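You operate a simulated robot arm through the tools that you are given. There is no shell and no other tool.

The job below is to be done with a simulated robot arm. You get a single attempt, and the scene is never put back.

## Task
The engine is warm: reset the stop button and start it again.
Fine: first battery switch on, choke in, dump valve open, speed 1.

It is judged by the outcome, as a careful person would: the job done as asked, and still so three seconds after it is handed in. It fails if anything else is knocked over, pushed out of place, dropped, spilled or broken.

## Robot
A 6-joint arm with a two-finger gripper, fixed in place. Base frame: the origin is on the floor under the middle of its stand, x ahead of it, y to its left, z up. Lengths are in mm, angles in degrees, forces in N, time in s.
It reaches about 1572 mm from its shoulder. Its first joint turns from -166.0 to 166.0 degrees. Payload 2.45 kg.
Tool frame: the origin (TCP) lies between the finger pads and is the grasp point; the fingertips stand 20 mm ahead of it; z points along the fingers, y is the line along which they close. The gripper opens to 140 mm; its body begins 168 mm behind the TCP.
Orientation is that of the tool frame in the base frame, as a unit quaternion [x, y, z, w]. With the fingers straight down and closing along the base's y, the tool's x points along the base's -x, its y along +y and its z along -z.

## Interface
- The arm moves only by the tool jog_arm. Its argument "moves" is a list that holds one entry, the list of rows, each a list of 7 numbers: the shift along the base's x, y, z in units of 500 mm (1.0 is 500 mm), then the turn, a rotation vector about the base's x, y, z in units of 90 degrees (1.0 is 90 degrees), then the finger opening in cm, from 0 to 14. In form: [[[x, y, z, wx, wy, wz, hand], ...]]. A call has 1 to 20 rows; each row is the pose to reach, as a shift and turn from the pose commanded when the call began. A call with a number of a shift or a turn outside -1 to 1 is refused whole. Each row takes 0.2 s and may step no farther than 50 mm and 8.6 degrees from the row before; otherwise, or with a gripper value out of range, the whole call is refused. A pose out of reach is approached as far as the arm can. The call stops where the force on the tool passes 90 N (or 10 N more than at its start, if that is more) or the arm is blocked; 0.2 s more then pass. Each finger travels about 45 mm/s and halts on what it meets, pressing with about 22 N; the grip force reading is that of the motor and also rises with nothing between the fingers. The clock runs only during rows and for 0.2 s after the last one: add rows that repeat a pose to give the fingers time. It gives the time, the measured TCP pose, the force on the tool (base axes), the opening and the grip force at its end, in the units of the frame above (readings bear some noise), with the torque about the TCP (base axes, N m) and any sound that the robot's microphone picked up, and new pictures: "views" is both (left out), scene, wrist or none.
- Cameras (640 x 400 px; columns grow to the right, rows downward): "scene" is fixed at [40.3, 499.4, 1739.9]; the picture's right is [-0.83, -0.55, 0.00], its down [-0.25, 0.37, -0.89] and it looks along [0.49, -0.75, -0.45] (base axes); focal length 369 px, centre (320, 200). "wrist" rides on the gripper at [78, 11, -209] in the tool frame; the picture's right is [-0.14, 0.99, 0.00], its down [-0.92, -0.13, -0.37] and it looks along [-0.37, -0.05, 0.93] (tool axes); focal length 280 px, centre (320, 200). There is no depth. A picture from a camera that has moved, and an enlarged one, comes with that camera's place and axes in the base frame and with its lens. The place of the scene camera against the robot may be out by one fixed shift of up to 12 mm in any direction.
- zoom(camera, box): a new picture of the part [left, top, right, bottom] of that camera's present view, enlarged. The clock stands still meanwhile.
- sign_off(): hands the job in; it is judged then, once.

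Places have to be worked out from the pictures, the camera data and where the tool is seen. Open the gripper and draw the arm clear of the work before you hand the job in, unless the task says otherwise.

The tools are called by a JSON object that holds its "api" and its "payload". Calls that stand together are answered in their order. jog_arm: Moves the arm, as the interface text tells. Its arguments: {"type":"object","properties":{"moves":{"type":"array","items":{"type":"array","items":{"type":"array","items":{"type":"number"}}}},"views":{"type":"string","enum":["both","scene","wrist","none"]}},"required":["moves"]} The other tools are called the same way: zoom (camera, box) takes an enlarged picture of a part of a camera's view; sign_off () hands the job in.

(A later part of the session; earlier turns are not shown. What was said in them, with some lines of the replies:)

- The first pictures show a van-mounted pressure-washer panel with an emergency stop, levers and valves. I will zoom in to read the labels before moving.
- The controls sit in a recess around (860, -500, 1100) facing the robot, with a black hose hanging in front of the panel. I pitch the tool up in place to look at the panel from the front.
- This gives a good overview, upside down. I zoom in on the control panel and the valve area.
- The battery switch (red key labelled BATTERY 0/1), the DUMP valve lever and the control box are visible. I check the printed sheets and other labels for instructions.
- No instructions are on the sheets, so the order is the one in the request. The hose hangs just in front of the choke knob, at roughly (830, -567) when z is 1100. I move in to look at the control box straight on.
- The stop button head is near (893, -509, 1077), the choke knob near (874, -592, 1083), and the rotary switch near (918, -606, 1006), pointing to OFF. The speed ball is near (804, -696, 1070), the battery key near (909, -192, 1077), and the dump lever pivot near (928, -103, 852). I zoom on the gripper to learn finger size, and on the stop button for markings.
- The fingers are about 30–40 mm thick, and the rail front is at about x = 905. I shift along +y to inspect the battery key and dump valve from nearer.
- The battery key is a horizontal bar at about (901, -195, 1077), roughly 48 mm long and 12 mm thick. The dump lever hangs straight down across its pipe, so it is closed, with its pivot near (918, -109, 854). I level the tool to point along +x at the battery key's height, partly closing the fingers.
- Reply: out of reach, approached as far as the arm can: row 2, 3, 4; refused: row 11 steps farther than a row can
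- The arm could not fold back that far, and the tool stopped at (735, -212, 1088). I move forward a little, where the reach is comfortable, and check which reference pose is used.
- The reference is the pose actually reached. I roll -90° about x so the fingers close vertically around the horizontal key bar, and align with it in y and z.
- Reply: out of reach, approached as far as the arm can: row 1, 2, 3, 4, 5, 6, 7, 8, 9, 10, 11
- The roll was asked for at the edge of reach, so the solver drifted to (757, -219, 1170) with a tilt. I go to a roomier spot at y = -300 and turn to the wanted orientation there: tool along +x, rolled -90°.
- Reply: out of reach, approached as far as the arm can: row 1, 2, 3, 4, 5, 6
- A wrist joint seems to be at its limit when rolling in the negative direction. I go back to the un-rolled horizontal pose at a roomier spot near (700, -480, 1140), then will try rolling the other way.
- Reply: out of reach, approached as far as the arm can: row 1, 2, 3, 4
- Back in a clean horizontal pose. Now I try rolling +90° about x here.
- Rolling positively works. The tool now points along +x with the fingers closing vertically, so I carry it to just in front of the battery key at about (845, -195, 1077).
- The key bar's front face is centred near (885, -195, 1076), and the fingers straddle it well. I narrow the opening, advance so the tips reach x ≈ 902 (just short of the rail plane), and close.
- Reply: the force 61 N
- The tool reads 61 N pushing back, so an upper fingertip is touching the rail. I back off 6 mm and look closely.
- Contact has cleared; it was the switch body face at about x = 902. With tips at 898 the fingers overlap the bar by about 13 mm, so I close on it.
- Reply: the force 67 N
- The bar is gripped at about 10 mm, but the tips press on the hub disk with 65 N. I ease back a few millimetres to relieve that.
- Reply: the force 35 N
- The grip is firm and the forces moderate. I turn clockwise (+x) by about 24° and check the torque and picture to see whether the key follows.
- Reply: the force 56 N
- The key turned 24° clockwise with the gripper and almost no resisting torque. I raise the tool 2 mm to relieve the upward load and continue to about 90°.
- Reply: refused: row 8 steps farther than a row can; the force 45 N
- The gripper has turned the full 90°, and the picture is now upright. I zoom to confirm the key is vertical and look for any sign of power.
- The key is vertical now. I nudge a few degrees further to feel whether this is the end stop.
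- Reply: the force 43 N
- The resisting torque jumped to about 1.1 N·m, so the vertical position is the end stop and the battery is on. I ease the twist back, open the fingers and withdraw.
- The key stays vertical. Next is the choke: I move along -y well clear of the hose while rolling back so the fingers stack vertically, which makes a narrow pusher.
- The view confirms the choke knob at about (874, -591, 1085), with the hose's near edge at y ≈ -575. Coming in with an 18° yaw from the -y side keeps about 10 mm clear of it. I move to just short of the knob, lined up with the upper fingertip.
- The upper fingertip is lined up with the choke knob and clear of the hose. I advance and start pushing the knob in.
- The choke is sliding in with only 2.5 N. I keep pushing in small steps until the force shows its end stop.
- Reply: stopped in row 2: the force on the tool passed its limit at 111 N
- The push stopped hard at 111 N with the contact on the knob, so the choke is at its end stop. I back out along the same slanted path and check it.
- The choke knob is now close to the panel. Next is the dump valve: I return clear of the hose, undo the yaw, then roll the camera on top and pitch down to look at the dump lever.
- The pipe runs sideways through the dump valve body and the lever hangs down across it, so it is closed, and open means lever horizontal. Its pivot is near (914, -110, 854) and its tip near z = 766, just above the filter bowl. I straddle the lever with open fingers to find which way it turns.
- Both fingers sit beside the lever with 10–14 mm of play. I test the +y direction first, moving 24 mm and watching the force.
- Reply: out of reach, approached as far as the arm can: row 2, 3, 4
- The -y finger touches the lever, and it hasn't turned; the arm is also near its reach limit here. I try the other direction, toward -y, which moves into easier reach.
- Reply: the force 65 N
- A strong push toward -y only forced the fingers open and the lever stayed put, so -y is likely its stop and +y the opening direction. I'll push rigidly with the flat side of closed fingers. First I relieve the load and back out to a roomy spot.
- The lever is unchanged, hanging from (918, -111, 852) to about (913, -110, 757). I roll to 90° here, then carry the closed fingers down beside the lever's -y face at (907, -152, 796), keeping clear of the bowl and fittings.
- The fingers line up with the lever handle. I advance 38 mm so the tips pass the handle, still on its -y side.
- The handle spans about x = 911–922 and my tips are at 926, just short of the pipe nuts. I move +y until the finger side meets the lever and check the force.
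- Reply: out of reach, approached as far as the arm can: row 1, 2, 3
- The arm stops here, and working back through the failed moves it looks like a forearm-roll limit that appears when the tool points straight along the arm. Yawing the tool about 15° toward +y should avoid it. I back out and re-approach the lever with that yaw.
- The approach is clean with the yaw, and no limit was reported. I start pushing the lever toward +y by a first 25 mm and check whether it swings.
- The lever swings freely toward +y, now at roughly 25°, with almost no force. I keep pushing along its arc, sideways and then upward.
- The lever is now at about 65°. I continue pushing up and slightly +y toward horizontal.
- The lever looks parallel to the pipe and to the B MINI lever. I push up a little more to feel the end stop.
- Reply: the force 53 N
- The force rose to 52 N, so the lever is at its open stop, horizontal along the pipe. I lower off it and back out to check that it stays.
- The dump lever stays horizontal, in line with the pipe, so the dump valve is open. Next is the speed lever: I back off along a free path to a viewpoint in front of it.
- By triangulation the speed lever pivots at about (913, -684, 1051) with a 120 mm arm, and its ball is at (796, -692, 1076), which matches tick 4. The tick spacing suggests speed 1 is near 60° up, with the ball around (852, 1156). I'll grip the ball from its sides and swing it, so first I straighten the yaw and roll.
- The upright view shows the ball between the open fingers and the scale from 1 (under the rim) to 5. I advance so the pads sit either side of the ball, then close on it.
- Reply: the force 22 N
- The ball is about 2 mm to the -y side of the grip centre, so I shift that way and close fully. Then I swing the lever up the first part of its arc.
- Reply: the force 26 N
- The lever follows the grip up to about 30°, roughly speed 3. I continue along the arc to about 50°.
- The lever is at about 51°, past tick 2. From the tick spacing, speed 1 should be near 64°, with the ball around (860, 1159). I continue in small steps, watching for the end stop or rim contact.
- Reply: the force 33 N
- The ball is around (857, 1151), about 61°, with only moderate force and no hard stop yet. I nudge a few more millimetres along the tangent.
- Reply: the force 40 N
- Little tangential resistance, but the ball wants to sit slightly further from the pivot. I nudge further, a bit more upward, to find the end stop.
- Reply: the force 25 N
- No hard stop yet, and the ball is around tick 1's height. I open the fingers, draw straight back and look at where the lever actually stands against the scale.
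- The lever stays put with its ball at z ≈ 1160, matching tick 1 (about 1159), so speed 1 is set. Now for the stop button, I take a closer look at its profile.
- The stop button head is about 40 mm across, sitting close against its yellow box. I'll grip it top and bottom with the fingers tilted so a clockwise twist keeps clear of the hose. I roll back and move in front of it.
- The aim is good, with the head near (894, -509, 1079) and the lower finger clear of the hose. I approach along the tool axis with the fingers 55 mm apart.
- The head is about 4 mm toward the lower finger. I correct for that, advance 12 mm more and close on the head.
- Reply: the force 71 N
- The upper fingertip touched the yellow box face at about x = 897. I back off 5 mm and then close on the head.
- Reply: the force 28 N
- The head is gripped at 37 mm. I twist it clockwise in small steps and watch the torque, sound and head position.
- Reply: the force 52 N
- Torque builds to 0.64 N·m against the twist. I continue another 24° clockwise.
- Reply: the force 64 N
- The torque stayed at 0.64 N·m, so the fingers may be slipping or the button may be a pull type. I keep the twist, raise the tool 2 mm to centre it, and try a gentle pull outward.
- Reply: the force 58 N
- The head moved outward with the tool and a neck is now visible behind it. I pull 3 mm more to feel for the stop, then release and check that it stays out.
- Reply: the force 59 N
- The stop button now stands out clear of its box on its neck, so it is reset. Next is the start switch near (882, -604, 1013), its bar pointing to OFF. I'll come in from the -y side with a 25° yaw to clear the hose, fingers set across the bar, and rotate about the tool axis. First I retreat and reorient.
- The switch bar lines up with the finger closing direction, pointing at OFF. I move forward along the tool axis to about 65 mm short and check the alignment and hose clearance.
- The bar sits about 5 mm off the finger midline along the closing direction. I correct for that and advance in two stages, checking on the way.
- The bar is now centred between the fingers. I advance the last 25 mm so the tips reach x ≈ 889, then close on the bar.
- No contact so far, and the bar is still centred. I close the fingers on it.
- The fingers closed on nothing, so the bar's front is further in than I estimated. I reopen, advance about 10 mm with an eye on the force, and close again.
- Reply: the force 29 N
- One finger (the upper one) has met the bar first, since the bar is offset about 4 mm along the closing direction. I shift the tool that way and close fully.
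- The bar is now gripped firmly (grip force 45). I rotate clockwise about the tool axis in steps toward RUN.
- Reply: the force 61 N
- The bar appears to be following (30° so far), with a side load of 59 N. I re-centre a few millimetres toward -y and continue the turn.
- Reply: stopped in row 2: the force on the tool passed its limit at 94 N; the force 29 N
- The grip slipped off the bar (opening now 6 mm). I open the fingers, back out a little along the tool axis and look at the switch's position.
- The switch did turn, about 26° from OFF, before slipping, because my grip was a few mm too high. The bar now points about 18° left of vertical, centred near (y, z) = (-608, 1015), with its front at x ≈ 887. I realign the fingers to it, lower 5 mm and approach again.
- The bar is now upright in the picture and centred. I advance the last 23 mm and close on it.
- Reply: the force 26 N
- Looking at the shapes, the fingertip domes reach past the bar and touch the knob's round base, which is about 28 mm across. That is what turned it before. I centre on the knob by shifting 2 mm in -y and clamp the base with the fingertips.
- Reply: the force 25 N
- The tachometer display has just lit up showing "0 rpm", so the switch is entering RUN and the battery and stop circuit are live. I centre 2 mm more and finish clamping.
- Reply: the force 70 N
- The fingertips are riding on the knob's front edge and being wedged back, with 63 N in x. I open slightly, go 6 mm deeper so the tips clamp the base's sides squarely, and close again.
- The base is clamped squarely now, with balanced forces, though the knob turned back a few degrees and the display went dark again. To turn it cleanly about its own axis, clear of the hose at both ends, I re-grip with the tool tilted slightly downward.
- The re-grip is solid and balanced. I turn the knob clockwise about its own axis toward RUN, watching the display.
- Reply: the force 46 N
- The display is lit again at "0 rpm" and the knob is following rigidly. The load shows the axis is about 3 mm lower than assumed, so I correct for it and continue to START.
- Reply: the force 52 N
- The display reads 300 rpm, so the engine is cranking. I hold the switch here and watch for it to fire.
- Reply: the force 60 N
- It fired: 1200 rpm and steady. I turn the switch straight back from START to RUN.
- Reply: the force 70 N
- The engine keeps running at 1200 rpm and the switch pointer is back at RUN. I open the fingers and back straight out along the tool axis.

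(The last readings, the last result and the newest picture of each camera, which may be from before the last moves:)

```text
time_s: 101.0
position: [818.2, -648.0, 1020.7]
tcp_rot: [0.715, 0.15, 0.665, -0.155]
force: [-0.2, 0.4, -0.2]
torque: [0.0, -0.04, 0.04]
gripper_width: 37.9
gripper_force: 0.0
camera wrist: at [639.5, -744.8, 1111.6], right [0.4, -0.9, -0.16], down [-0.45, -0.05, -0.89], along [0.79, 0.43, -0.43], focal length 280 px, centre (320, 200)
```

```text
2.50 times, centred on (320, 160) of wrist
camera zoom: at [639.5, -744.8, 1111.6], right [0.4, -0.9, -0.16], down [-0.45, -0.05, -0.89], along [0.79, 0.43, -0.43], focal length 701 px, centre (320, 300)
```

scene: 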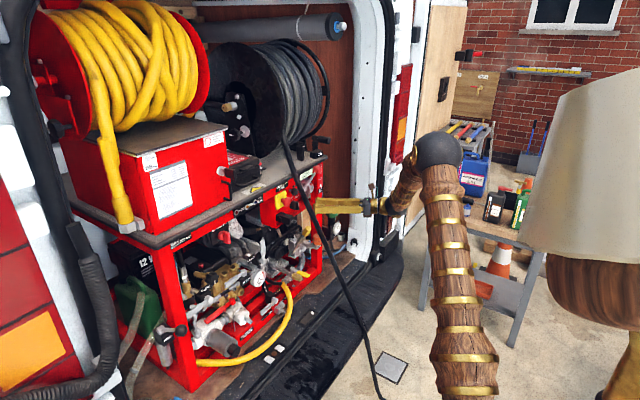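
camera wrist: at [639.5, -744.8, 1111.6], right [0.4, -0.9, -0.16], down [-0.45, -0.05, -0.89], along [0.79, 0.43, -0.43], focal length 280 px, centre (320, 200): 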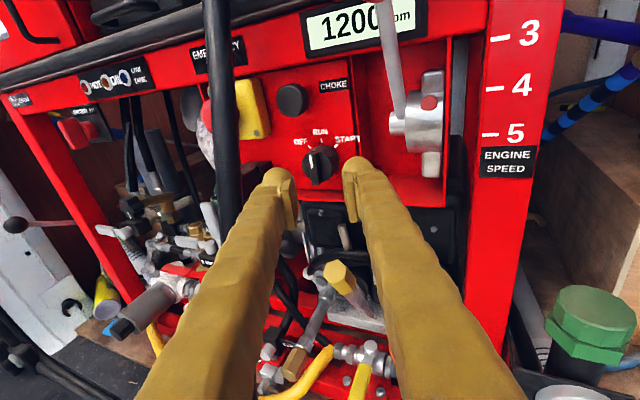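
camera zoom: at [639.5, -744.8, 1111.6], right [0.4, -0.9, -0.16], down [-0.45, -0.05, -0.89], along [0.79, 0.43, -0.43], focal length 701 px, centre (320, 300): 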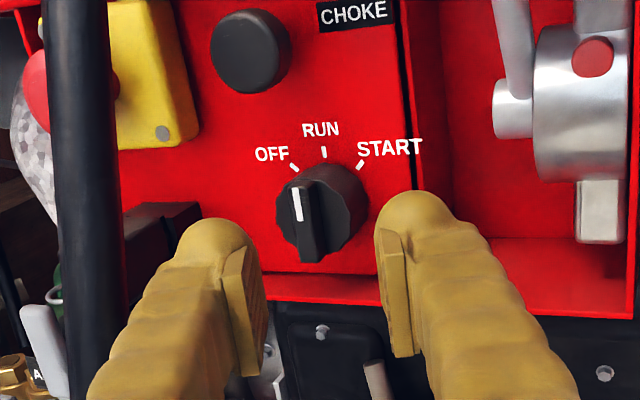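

The engine stays at 1200 rpm with the switch vertical at RUN. I withdraw clear of the machine, first straight back and then up and away, and open the gripper.

{"api": "jog_arm", "payload": {"moves": [[[-0.08, -0.036, 0.006, 0, 0, 0, 4], [-0.16, -0.073, 0.012, 0, 0, 0, 4], [-0.24, -0.1, 0.02, 0, 0, 0, 5], [-0.32, -0.1, 0.06, 0, 0, 0, 7], [-0.4, -0.08, 0.1, 0, 0, 0, 9], [-0.46, -0.04, 0.16, 0, 0, 0, 10], [-0.51, 0.0, 0.23, 0, 0, 0, 11], [-0.55, 0.04, 0.3, 0, 0, 0, 12], [-0.58, 0.08, 0.37, 0, 0, 0, 12], [-0.6, 0.1, 0.44, 0, 0, 0, 12]]], "views": "both"}}

{"api": "zoom", "payload": {"camera": "scene", "box": [260, 140, 360, 230]}}

{"api": "zoom", "payload": {"camera": "scene", "box": [160, 210, 270, 330]}}

```text
time_s: 103.2
position: [515.2, -600.6, 1234.2]
tcp_rot: [0.716, 0.149, 0.665, -0.154]
force: [-0.4, 0.2, -0.5]
torque: [0.04, -0.06, 0.07]
gripper_width: 119.8
gripper_force: 0.1
camera wrist: at [336.5, -697.4, 1326.8], right [0.4, -0.9, -0.16], down [-0.45, -0.05, -0.89], along [0.79, 0.43, -0.43], focal length 280 px, centre (320, 200)
```

scene: 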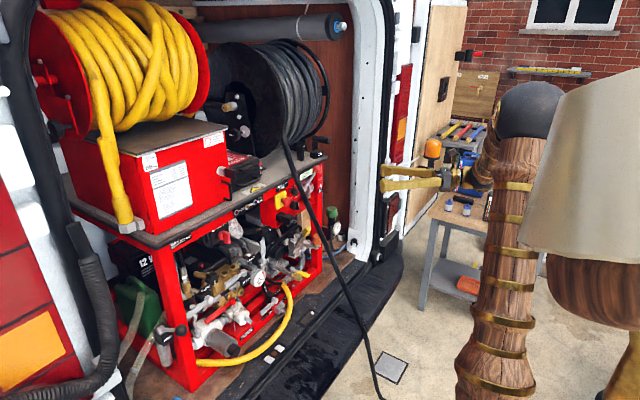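
wrist: 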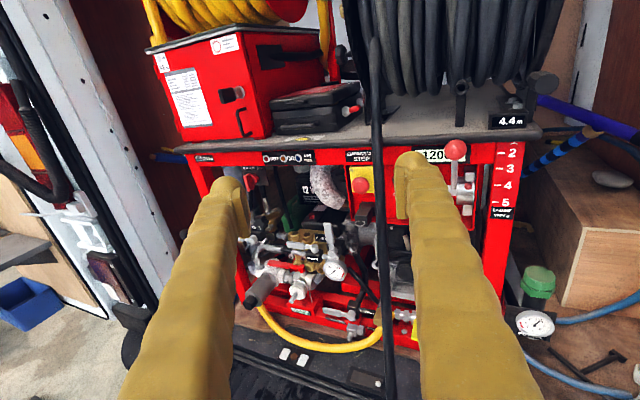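

```text
4.44 times, centred on (310, 185) of scene
camera zoom: at [40.3, 499.4, 1739.9], right [-0.83, -0.55, 0.0], down [-0.25, 0.37, -0.89], along [0.49, -0.75, -0.45], focal length 1640 px, centre (364, 267)
```

zoom: 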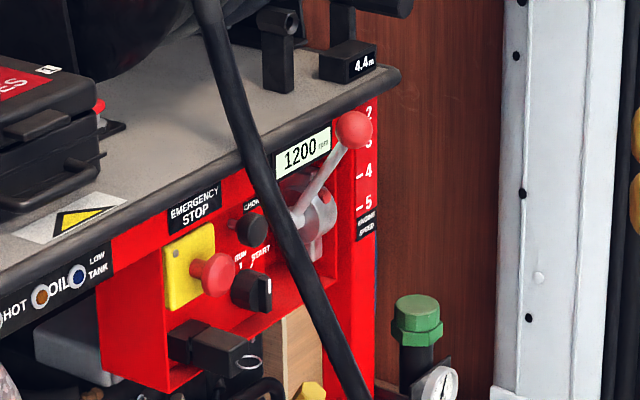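

```text
3.33 times, centred on (215, 270) of scene
camera zoom: at [40.3, 499.4, 1739.9], right [-0.83, -0.55, 0.0], down [-0.25, 0.37, -0.89], along [0.49, -0.75, -0.45], focal length 1230 px, centre (670, -33)
```

zoom: 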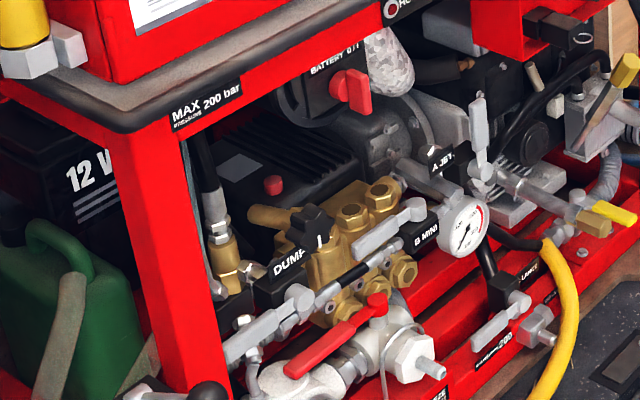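

All controls show the wanted state from the fixed camera. I zoom once more with the wrist camera on the speed scale, choke and switch.

{"api": "zoom", "payload": {"camera": "wrist", "box": [400, 120, 540, 230]}}

{"api": "zoom", "payload": {"camera": "scene", "box": [280, 160, 330, 210]}}

```text
3.64 times, centred on (470, 175) of wrist
camera zoom: at [336.5, -697.4, 1326.8], right [0.4, -0.9, -0.16], down [-0.45, -0.05, -0.89], along [0.79, 0.43, -0.43], focal length 1020 px, centre (-226, 291)
```

zoom: 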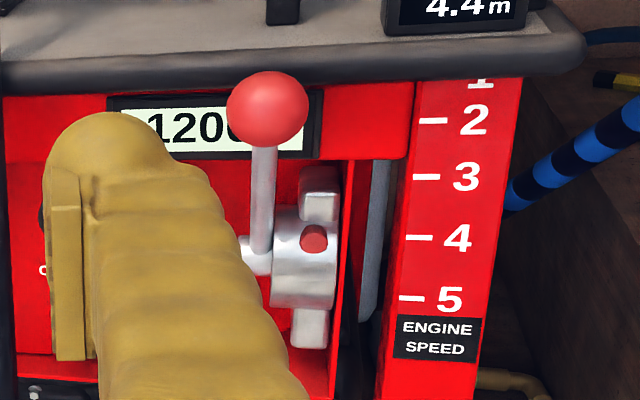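

```text
8.00 times, centred on (305, 185) of scene
camera zoom: at [40.3, 499.4, 1739.9], right [-0.83, -0.55, 0.0], down [-0.25, 0.37, -0.89], along [0.49, -0.75, -0.45], focal length 2952 px, centre (440, 320)
```

zoom: 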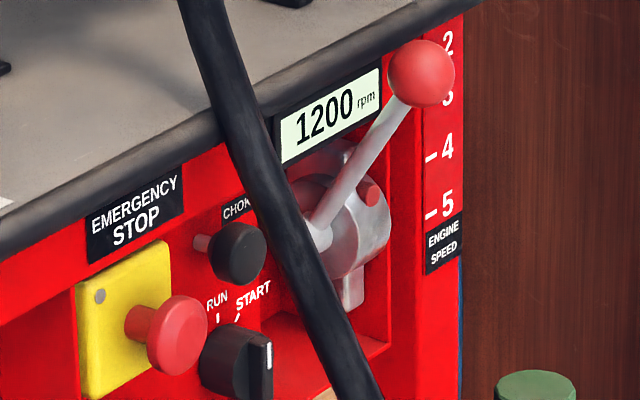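

The stop button is reset and the engine is running at a steady 1200 rpm. The battery key is at its on stop, the choke was pushed to its in stop, the dump lever is in line with its pipe, the speed lever is at 1, and the switch is at RUN. The gripper is open and the arm is clear of the machine, so I hand the job in.

{"api": "sign_off", "payload": {}}

```text
The job is handed in.
```

The stop button is reset and the engine is running again, steady at 1200 rpm when I handed the job in.

| Control | How I left it |
|---|---|
| Battery switch | On, turned to its end stop |
| Choke | In, pushed until it stopped hard; about 10–15 mm of rod still shows behind the knob |
| Dump valve | Open, lever in line with the pipe |
| Speed lever | At 1, judged against the scale; I felt no end stop there |
| Stop button | Reset, standing out clear of its box |
| Start switch | Turned to START until it fired, then back to RUN |

I set the battery, choke, dump valve and speed in your order, before touching the stop button or the starter.

My first grip on the start switch slipped partway, so I took a fresh grip and turned it again.

I saw nothing else moved or damaged. The gripper is open and the arm is clear of the machine.
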